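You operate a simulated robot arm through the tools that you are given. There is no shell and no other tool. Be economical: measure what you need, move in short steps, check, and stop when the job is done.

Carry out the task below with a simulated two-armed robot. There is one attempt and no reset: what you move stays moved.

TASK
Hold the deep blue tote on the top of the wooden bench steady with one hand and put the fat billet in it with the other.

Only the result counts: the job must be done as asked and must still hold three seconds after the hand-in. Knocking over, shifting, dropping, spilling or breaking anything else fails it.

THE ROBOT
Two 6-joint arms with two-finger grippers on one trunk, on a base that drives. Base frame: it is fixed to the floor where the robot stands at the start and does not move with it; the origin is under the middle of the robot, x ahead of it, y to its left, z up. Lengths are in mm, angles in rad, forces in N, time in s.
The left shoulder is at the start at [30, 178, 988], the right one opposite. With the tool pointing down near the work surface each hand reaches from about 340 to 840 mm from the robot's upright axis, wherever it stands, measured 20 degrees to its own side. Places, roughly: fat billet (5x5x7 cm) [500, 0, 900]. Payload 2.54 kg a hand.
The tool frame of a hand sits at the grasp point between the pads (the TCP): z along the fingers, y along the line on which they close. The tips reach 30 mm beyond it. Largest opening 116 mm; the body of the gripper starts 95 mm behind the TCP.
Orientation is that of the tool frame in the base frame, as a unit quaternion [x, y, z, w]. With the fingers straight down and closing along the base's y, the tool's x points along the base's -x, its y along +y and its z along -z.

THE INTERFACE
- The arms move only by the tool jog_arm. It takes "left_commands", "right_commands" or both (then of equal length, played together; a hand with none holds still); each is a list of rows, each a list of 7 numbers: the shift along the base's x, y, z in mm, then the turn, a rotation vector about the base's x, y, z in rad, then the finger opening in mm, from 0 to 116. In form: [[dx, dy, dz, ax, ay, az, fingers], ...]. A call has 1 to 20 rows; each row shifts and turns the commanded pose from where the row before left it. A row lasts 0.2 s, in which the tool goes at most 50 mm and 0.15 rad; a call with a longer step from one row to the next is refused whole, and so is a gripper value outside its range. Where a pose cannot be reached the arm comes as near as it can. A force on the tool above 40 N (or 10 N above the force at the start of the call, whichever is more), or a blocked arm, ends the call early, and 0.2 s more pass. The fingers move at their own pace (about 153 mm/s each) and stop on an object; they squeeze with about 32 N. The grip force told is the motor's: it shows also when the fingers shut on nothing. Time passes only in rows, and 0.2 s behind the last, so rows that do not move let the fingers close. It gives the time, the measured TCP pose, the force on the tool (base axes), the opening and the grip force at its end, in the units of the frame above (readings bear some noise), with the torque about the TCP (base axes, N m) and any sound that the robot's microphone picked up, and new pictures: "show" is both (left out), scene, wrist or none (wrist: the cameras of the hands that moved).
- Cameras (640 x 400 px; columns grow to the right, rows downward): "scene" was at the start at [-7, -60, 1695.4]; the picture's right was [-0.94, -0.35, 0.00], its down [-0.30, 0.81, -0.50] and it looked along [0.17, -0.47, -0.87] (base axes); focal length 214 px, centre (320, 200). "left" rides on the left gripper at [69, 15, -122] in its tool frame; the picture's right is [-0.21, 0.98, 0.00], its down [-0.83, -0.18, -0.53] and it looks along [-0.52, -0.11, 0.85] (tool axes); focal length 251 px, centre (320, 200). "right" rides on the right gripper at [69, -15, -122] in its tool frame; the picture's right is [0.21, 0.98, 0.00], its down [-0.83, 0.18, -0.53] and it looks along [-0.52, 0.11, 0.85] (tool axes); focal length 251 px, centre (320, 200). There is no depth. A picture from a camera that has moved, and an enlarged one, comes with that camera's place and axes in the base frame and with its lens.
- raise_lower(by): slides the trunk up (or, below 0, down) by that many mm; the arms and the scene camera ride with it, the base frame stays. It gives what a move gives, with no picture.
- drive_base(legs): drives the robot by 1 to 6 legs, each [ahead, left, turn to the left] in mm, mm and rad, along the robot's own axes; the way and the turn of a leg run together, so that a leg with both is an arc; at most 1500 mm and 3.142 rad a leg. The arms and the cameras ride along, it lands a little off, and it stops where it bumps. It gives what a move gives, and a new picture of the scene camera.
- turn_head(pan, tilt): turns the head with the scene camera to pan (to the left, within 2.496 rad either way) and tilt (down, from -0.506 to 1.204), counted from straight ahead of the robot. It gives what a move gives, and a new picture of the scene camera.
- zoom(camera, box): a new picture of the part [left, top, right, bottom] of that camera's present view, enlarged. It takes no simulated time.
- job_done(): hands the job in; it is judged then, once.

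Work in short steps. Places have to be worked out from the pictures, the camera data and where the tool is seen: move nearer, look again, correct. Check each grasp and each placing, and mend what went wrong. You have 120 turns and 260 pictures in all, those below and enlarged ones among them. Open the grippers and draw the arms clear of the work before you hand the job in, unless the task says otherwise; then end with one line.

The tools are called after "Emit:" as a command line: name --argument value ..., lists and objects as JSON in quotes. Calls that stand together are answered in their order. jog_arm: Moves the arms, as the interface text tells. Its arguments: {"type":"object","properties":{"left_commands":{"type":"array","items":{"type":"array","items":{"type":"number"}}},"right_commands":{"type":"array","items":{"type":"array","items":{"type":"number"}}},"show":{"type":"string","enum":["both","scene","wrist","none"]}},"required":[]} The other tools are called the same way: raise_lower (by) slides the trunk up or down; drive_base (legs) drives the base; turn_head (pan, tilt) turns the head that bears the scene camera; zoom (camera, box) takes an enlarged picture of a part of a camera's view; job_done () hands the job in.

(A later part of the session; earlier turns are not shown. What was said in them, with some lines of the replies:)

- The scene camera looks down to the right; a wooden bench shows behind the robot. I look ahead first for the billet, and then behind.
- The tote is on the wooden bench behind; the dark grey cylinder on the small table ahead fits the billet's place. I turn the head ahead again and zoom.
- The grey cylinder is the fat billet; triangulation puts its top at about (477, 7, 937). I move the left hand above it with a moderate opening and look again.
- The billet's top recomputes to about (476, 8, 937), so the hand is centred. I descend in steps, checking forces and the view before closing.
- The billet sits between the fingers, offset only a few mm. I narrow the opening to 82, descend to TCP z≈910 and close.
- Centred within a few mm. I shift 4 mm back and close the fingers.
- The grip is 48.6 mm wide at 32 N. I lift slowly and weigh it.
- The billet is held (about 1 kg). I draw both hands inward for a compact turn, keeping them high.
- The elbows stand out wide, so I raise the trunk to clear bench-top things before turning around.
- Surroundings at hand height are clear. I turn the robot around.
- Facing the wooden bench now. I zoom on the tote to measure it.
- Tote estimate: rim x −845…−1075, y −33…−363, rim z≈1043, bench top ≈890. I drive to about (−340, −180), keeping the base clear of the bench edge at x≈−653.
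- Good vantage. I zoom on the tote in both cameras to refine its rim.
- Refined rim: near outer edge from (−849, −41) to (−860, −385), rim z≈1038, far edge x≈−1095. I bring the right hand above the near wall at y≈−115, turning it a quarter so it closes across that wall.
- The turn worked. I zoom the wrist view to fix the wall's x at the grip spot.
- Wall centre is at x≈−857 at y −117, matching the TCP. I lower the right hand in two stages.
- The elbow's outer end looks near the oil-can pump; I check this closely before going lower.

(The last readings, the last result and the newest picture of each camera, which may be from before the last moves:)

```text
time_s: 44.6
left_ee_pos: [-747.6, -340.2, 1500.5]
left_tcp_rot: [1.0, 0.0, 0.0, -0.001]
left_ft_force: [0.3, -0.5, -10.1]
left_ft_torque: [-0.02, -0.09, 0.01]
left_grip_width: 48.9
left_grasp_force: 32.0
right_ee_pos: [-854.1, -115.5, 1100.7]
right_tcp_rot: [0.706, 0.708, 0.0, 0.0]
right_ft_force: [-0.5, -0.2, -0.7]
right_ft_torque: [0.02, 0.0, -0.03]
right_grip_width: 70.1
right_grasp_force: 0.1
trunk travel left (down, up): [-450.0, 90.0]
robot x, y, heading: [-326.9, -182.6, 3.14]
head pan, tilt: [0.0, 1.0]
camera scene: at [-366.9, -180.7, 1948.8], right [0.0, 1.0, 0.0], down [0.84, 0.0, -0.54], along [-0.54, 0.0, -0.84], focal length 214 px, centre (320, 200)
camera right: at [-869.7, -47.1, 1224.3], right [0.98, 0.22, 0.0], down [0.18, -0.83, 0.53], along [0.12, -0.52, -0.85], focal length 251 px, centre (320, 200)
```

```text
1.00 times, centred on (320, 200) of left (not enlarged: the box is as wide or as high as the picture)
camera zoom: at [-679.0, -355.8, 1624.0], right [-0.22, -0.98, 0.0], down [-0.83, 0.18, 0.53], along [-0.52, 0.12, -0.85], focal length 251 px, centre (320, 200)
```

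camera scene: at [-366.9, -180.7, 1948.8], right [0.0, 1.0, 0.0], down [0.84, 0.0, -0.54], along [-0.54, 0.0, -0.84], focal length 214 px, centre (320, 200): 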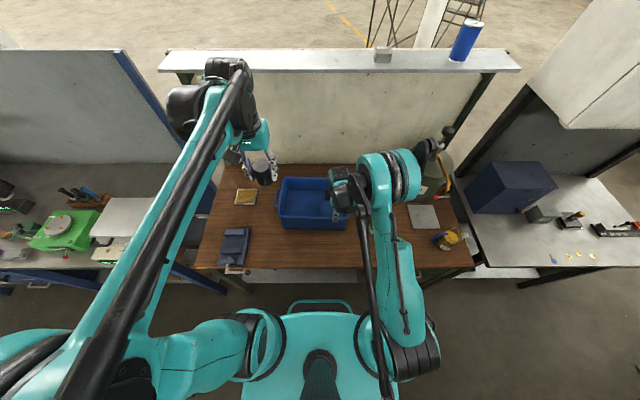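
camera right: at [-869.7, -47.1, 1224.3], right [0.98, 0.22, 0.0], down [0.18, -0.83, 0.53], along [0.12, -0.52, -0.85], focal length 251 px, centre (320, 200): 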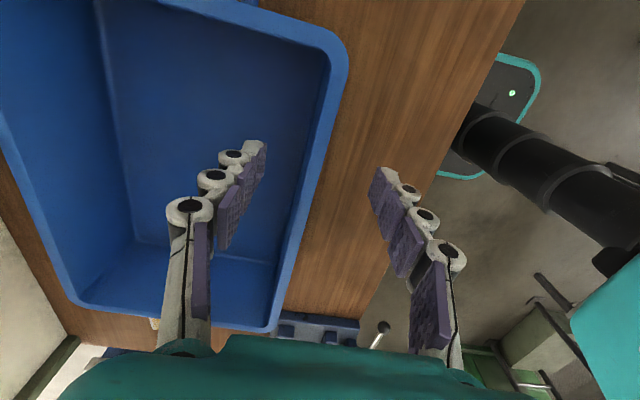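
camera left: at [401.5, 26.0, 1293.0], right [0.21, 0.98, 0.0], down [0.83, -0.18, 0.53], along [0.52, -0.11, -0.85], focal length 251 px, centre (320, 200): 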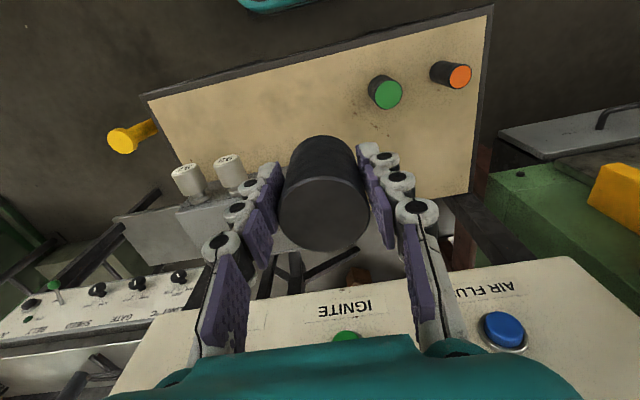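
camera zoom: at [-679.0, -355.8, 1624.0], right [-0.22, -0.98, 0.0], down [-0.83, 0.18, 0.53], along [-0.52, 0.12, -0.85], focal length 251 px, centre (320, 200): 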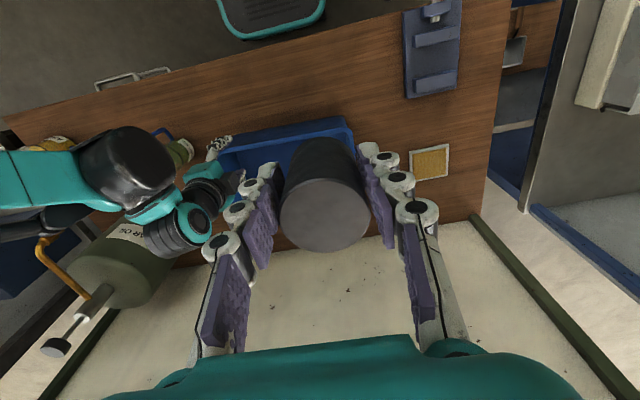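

Consistent elbow geometry puts it near (−750, 20, 1480), well above and ahead of the pump; safe. I lower the last 72 mm to straddle the wall.

Emit:
jog_arm --right_commands '[[-3, 0, -30, 0, 0, 0, 70], [0, 0, -25, 0, 0, 0, 70], [0, 0, -17, 0, 0, 0, 70], [0, 0, 0, 0, 0, 0, 70]]' --show "both"

```text
time_s: 45.6
left_ee_pos: [-748.3, -341.2, 1499.8]
left_tcp_rot: [1.0, -0.001, 0.0, 0.0]
left_ft_force: [-0.5, -0.4, -9.9]
left_ft_torque: [-0.04, -0.13, -0.02]
left_grip_width: 49.0
left_grasp_force: 32.4
right_ee_pos: [-858.3, -115.4, 1028.5]
right_tcp_rot: [0.706, 0.708, -0.001, 0.0]
right_ft_force: [-0.4, 0.2, -0.1]
right_ft_torque: [0.0, -0.03, -0.01]
right_grip_width: 69.9
right_grasp_force: 0.1
trunk travel left (down, up): [-450.0, 90.0]
robot x, y, heading: [-327.3, -186.1, 3.145]
head pan, tilt: [0.0, 1.0]
camera scene: at [-368.1, -180.8, 1948.8], right [0.0, 1.0, 0.0], down [0.84, 0.0, -0.54], along [-0.54, 0.0, -0.84], focal length 214 px, centre (320, 200)
camera right: at [-874.0, -47.0, 1151.1], right [0.98, 0.22, 0.0], down [0.18, -0.83, 0.53], along [0.12, -0.52, -0.85], focal length 251 px, centre (320, 200)
```

scene: 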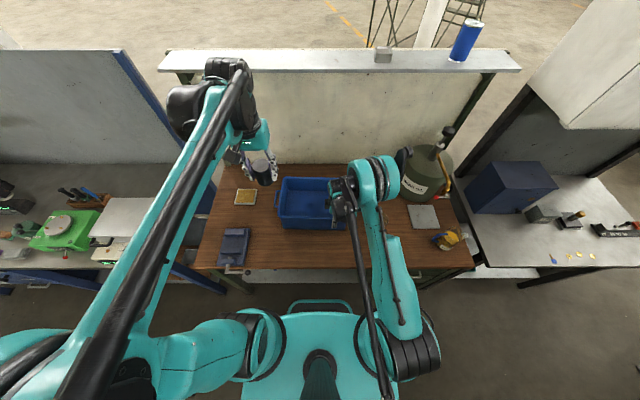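
right: 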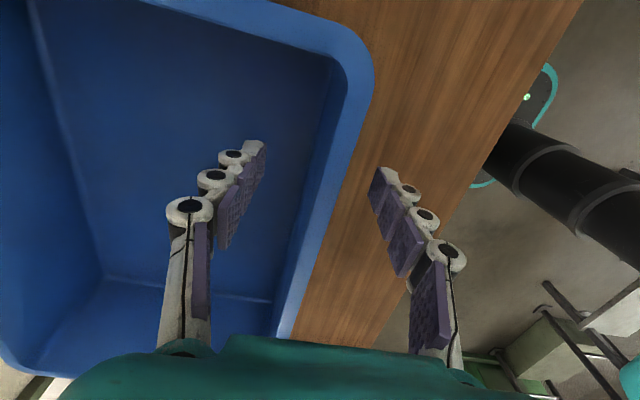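

The wall lies between the fingers, ~3 mm off centre. I nudge +3 mm and close gently.

Emit:
jog_arm --right_commands '[[3, 0, 0, 0, 0, 0, 70], [0, 0, 0, 0, 0, 0, 40], [0, 0, 0, 0, 0, 0, 25], [0, 0, 0, 0, 0, 0, 15], [0, 0, 0, 0, 0, 0, 5], [0, 0, 0, 0, 0, 0, 0]]' --show "wrist"

Emit:
zoom --camera "scene" --box '[256, 165, 384, 245]'

```text
time_s: 47.0
left_ee_pos: [-749.0, -340.2, 1499.8]
left_tcp_rot: [1.0, 0.0, 0.002, -0.001]
left_ft_force: [-0.3, 0.2, -10.4]
left_ft_torque: [-0.01, -0.08, -0.02]
left_grip_width: 48.8
left_grasp_force: 32.0
right_ee_pos: [-855.1, -114.7, 1028.3]
right_tcp_rot: [0.706, 0.708, 0.0, 0.0]
right_ft_force: [-0.7, 1.0, -0.3]
right_ft_torque: [-0.08, -0.01, -0.29]
right_grip_width: 5.8
right_grasp_force: 31.8
trunk travel left (down, up): [-450.0, 90.0]
robot x, y, heading: [-326.8, -183.0, 3.142]
head pan, tilt: [0.0, 1.0]
camera right: at [-870.9, -46.8, 1151.3], right [0.98, 0.22, 0.0], down [0.18, -0.83, 0.53], along [0.12, -0.52, -0.85], focal length 251 px, centre (320, 200)
```

right: 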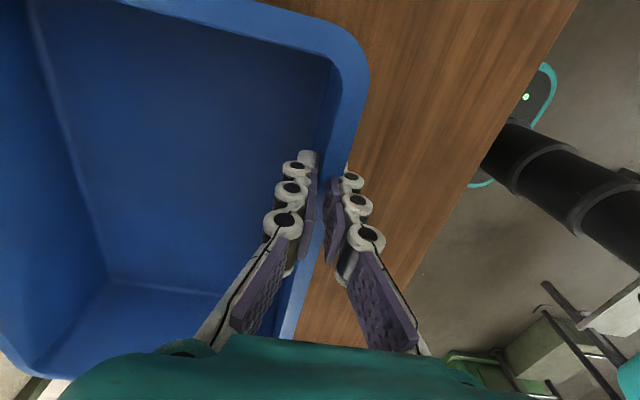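

```text
5.00 times, centred on (320, 205) of scene
camera zoom: at [-368.4, -180.5, 1948.7], right [0.0, 1.0, 0.0], down [0.84, 0.0, -0.54], along [-0.54, 0.0, -0.84], focal length 1072 px, centre (320, 175)
```

zoom: 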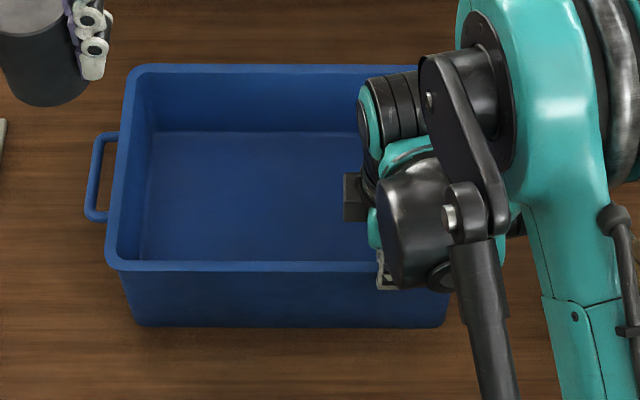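

The tote wall is gripped firmly (5.8 mm). Now the left hand carries the billet over the tote's left half at about (−980, −290), stopping at z 1200.

Emit:
jog_arm --left_commands '[[-29, 6, -37, 0, 0, 0, 30], [-29, 6, -37, 0, 0, 0, 30], [-29, 6, -37, 0, 0, 0, 30], [-29, 6, -37, 0, 0, 0, 30], [-29, 6, -37, 0, 0, 0, 30], [-29, 6, -37, 0, 0, 0, 30], [-29, 6, -37, 0, 0, 0, 30], [-29, 6, -37, 0, 0, 0, 30], [0, 0, 0, 0, 0, 0, 30]]' --show "both"

```text
time_s: 49.0
left_ee_pos: [-979.8, -293.5, 1206.7]
left_tcp_rot: [1.0, 0.001, 0.001, 0.0]
left_ft_force: [0.1, 1.0, -9.5]
left_ft_torque: [-0.04, -0.09, -0.02]
left_grip_width: 48.8
left_grasp_force: 31.7
right_ee_pos: [-855.7, -113.9, 1029.2]
right_tcp_rot: [0.706, 0.708, 0.0, 0.0]
right_ft_force: [-0.2, 0.1, 1.5]
right_ft_torque: [0.19, 0.26, -0.06]
right_grip_width: 5.7
right_grasp_force: 32.0
trunk travel left (down, up): [-450.0, 90.0]
robot x, y, heading: [-328.3, -184.2, 3.144]
head pan, tilt: [0.0, 1.0]
camera scene: at [-368.1, -180.6, 1948.7], right [0.0, 1.0, 0.0], down [0.84, 0.0, -0.54], along [-0.54, 0.0, -0.84], focal length 214 px, centre (320, 200)
camera left: at [-911.3, -308.2, 1328.5], right [-0.21, -0.98, 0.0], down [-0.83, 0.18, 0.53], along [-0.52, 0.11, -0.85], focal length 251 px, centre (320, 200)
```

scene: 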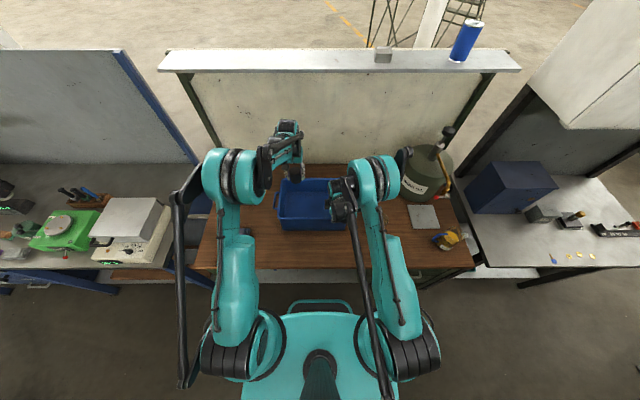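
left: 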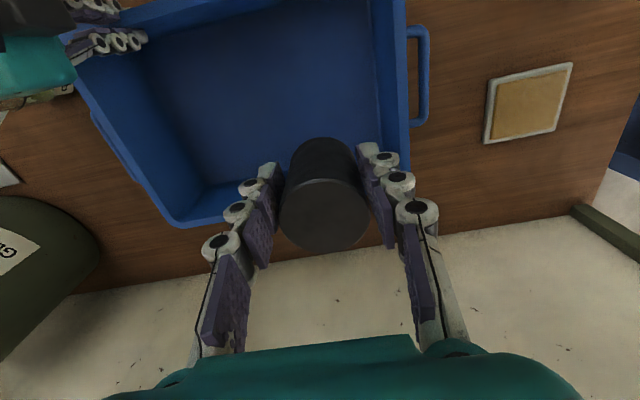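

The billet is over the tote, with the −y wall about 80 mm away. I shift 10 mm inward and go down to z≈1000, then look.

Emit:
jog_arm --left_commands '[[3, 5, -40, 0, 0, 0, 30], [3, 5, -40, 0, 0, 0, 30], [0, 0, -40, 0, 0, 0, 30], [0, 0, -40, 0, 0, 0, 30], [0, 0, -30, 0, 0, 0, 30], [0, 0, -15, 0, 0, 0, 30], [0, 0, 0, 0, 0, 0, 30]]' --show "both"

Emit:
zoom --camera "scene" --box '[240, 130, 400, 230]'

```text
time_s: 50.6
left_ee_pos: [-974.4, -283.1, 999.8]
left_tcp_rot: [1.0, 0.0, 0.001, 0.0]
left_ft_force: [0.2, 0.3, -9.9]
left_ft_torque: [-0.04, -0.14, -0.01]
left_grip_width: 49.0
left_grasp_force: 32.2
right_ee_pos: [-856.8, -115.0, 1028.9]
right_tcp_rot: [0.706, 0.708, 0.0, -0.001]
right_ft_force: [1.1, 1.1, 0.8]
right_ft_torque: [-0.07, -0.04, 0.0]
right_grip_width: 6.0
right_grasp_force: 31.6
trunk travel left (down, up): [-450.0, 90.0]
robot x, y, heading: [-324.4, -182.9, 3.14]
head pan, tilt: [0.0, 1.0]
camera scene: at [-368.6, -180.5, 1948.8], right [0.0, 1.0, 0.0], down [0.84, 0.0, -0.54], along [-0.54, 0.0, -0.84], focal length 214 px, centre (320, 200)
camera left: at [-906.3, -297.6, 1122.9], right [-0.22, -0.98, 0.0], down [-0.83, 0.18, 0.53], along [-0.52, 0.11, -0.85], focal length 251 px, centre (320, 200)
```

scene: 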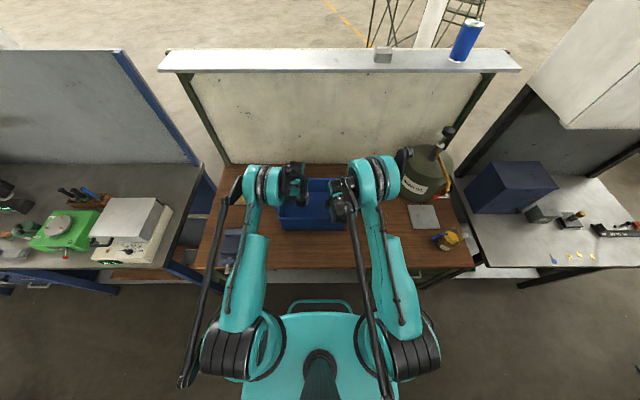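
left: 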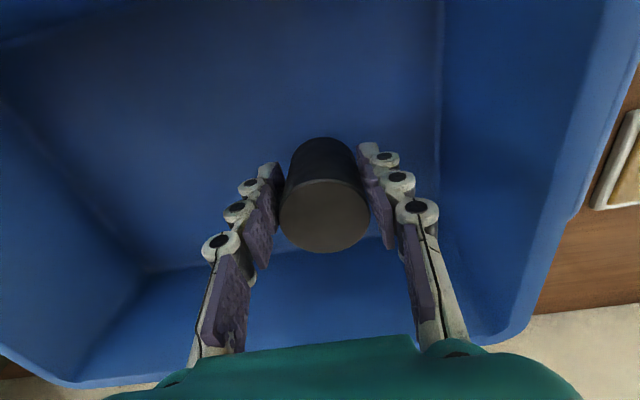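

```text
4.00 times, centred on (320, 180) of scene
camera zoom: at [-368.6, -180.5, 1948.8], right [0.0, 1.0, 0.0], down [0.84, 0.0, -0.54], along [-0.54, 0.0, -0.84], focal length 858 px, centre (320, 280)
```

zoom: 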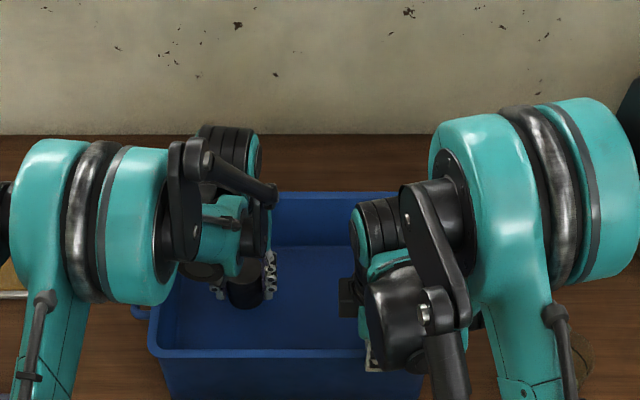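

The billet is well inside the tote. I go down to 955, then feel for the floor with small steps.

Emit:
jog_arm --left_commands '[[0, 0, -20, 0, 0, 0, 30], [0, 0, -15, 0, 0, 0, 30], [0, 0, -8, 0, 0, 0, 30], [0, 0, 0, 0, 0, 0, 30]]' --show "none"

Emit:
jog_arm --left_commands '[[0, 0, -4, 0, 0, 0, 30], [0, 0, -4, 0, 0, 0, 30], [0, 0, 0, 0, 0, 0, 30]]' --show "none"

```text
time_s: 51.6
left_ee_pos: [-973.5, -283.4, 957.6]
left_tcp_rot: [1.0, 0.0, 0.001, 0.001]
left_ft_force: [0.4, -1.8, 20.5]
left_ft_torque: [-0.08, 0.16, 0.04]
left_grip_width: 48.9
left_grasp_force: 32.4
right_ee_pos: [-854.9, -115.5, 1028.6]
right_tcp_rot: [0.706, 0.708, -0.001, 0.0]
right_ft_force: [-1.7, -2.1, -7.7]
right_ft_torque: [-0.71, 0.09, -0.15]
right_grip_width: 6.0
right_grasp_force: 32.0
trunk travel left (down, up): [-450.0, 90.0]
robot x, y, heading: [-324.6, -184.2, 3.145]
head pan, tilt: [0.0, 1.0]
```

```text
time_s: 52.4
left_ee_pos: [-973.2, -283.3, 948.4]
left_tcp_rot: [1.0, 0.0, 0.0, 0.0]
left_ft_force: [-0.7, -0.7, 14.3]
left_ft_torque: [-0.03, 0.19, 0.01]
left_grip_width: 48.8
left_grasp_force: 31.9
right_ee_pos: [-854.6, -115.3, 1028.9]
right_tcp_rot: [0.707, 0.707, 0.0, 0.001]
right_ft_force: [-2.6, -2.5, -1.9]
right_ft_torque: [-0.31, 0.06, -0.18]
right_grip_width: 6.0
right_grasp_force: 32.3
trunk travel left (down, up): [-450.0, 90.0]
robot x, y, heading: [-327.8, -182.5, 3.14]
head pan, tilt: [0.0, 1.0]
```

The billet rests on the tote floor (contact force reversed). I look, then open.

Emit:
jog_arm --left_commands '[[0, 0, 2, 0, 0, 0, 55], [0, 0, 0, 0, 0, 0, 75], [0, 0, 0, 0, 0, 0, 80]]' --show "wrist"

```text
time_s: 53.2
left_ee_pos: [-973.5, -284.1, 950.5]
left_tcp_rot: [1.0, -0.001, 0.0, -0.001]
left_ft_force: [0.0, -0.7, 0.0]
left_ft_torque: [0.02, 0.0, -0.01]
left_grip_width: 80.0
left_grasp_force: 0.1
right_ee_pos: [-853.8, -115.4, 1029.3]
right_tcp_rot: [0.706, 0.708, 0.0, 0.0]
right_ft_force: [0.4, -2.6, 3.3]
right_ft_torque: [-0.27, 0.01, -0.17]
right_grip_width: 5.9
right_grasp_force: 32.4
trunk travel left (down, up): [-450.0, 90.0]
robot x, y, heading: [-326.2, -182.4, 3.134]
head pan, tilt: [0.0, 1.0]
camera left: at [-904.9, -297.8, 1074.2], right [-0.22, -0.98, 0.0], down [-0.83, 0.18, 0.53], along [-0.52, 0.12, -0.85], focal length 251 px, centre (320, 200)
```

left: 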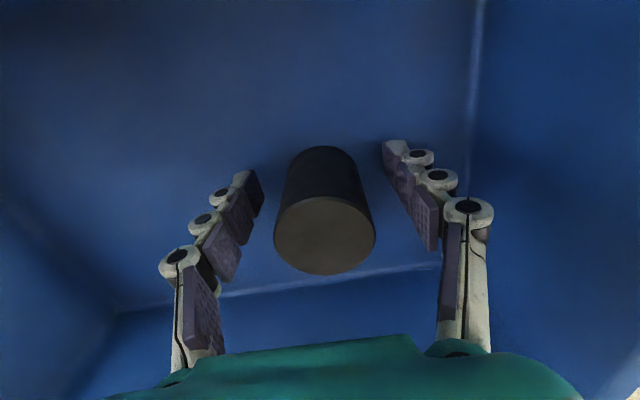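

The billet stands free on the tote's floor. I lift the left hand straight out while the right keeps holding.

Emit:
jog_arm --left_commands '[[0, 0, 15, 0, 0, 0, 80], [0, 0, 30, 0, 0, 0, 80], [0, 0, 40, 0, 0, 0, 80], [0, 0, 40, 0, 0, 0, 80], [0, 0, 40, 0, 0, 0, 80], [0, 0, 40, 0, 0, 0, 80], [0, 0, 40, 0, 0, 0, 80], [10, 0, 40, 0, 0, 0, 80], [29, -6, 37, 0, 0, 0, 80], [29, -6, 37, 0, 0, 0, 80], [29, -6, 37, 0, 0, 0, 80], [29, -6, 37, 0, 0, 0, 80], [29, -6, 37, 0, 0, 0, 80], [29, -6, 37, 0, 0, 0, 80], [0, 0, 0, 0, 0, 0, 80]]' --show "both"

```text
time_s: 56.4
left_ee_pos: [-788.7, -319.9, 1459.1]
left_tcp_rot: [1.0, 0.0, 0.0, 0.0]
left_ft_force: [-0.2, -0.4, 0.4]
left_ft_torque: [0.02, 0.02, 0.01]
left_grip_width: 80.4
left_grasp_force: 0.1
right_ee_pos: [-855.0, -115.9, 1028.5]
right_tcp_rot: [0.706, 0.708, 0.0, 0.0]
right_ft_force: [3.2, -0.8, -1.2]
right_ft_torque: [0.1, -0.11, -0.18]
right_grip_width: 6.1
right_grasp_force: 32.0
trunk travel left (down, up): [-450.0, 90.0]
robot x, y, heading: [-325.2, -181.0, 3.142]
head pan, tilt: [0.0, 1.0]
camera scene: at [-366.5, -180.7, 1948.8], right [0.0, 1.0, 0.0], down [0.84, 0.0, -0.54], along [-0.54, 0.0, -0.84], focal length 214 px, centre (320, 200)
camera left: at [-720.0, -334.6, 1581.8], right [-0.22, -0.98, 0.0], down [-0.83, 0.18, 0.53], along [-0.52, 0.11, -0.85], focal length 251 px, centre (320, 200)
```

scene: 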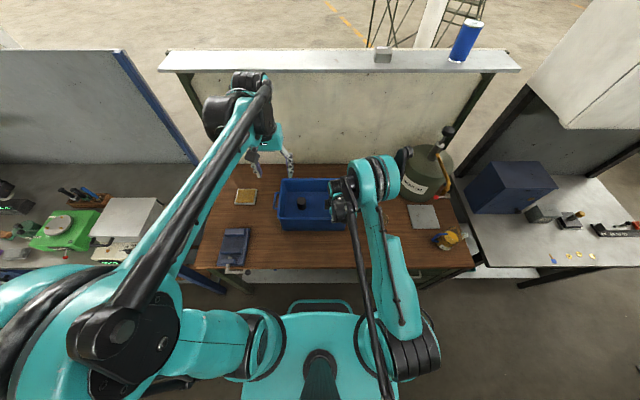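
left: 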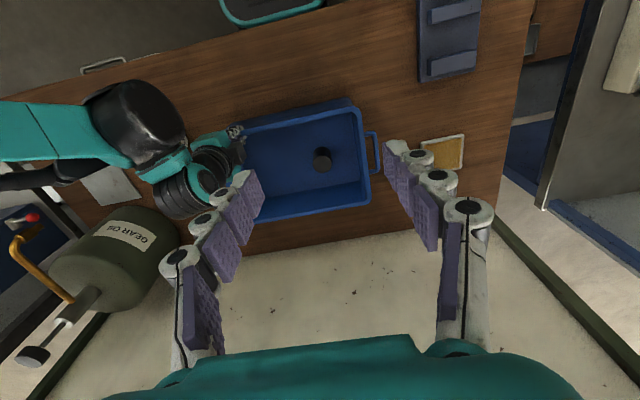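

The billet stands upright in the tote. Now I release the rim with the right hand and raise it along the path it came by.

Emit:
jog_arm --right_commands '[[0, 0, 0, 0, 0, 0, 30], [0, 0, 0, 0, 0, 0, 60], [0, 0, 0, 0, 0, 0, 60], [0, 0, 15, 0, 0, 0, 60], [0, 0, 30, 0, 0, 0, 60], [0, 0, 40, 0, 0, 0, 60], [0, 0, 40, 0, 0, 0, 60], [0, 0, 40, 0, 0, 0, 60], [0, 0, 40, 0, 0, 0, 60], [0, 0, 40, 0, 0, 0, 60], [20, 20, 30, 0, 0, 0, 60], [20, 20, 30, 0, 0, 0, 60], [20, 20, 30, 0, 0, 0, 60], [0, 0, 0, 0, 0, 0, 60]]' --show "scene"

Emit:
zoom --camera "scene" --box '[256, 165, 384, 245]'

```text
time_s: 59.4
left_ee_pos: [-789.7, -321.3, 1459.0]
left_tcp_rot: [1.0, 0.0, 0.0, 0.0]
left_ft_force: [-1.0, -0.1, 0.6]
left_ft_torque: [0.02, -0.04, 0.01]
left_grip_width: 79.7
left_grasp_force: 0.1
right_ee_pos: [-796.0, -55.8, 1364.1]
right_tcp_rot: [0.706, 0.708, 0.0, -0.001]
right_ft_force: [-0.3, -0.6, 0.1]
right_ft_torque: [0.0, -0.01, 0.0]
right_grip_width: 59.8
right_grasp_force: 0.0
trunk travel left (down, up): [-450.0, 90.0]
robot x, y, heading: [-326.8, -182.8, 3.142]
head pan, tilt: [0.0, 1.0]
camera scene: at [-368.3, -180.7, 1948.8], right [0.0, 1.0, 0.0], down [0.84, 0.0, -0.54], along [-0.54, 0.0, -0.84], focal length 214 px, centre (320, 200)
```

scene: 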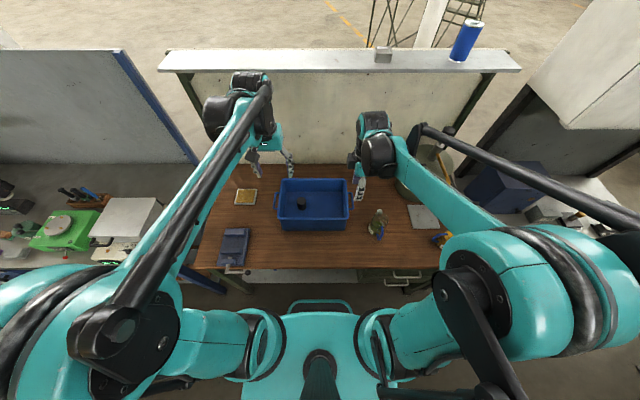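

```text
5.00 times, centred on (320, 205) of scene
camera zoom: at [-368.3, -180.7, 1948.8], right [0.0, 1.0, 0.0], down [0.84, 0.0, -0.54], along [-0.54, 0.0, -0.84], focal length 1072 px, centre (320, 175)
```

zoom: 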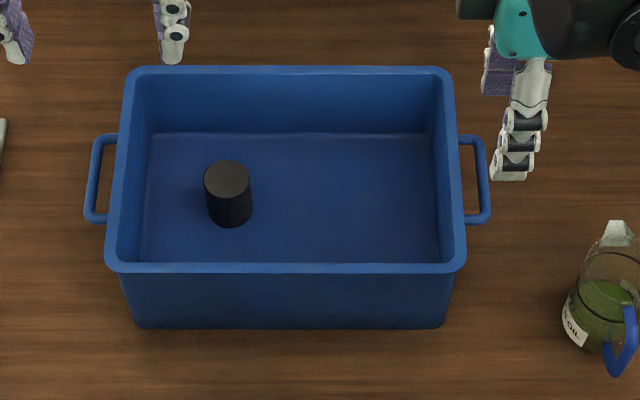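

The billet stands in the tote, both grippers are open and the arms are clear, and nothing else was disturbed, so I hand the job in.

Emit:
job_done

```text
The job is handed in.
```

The fat billet is standing upright on the floor of the deep blue tote. The right hand gripped the tote's near wall while the left hand set the billet down. The final picture shows both grippers open and clear of the work. The tote turned very slightly when the right hand closed on it, and nothing else on the bench looks moved.
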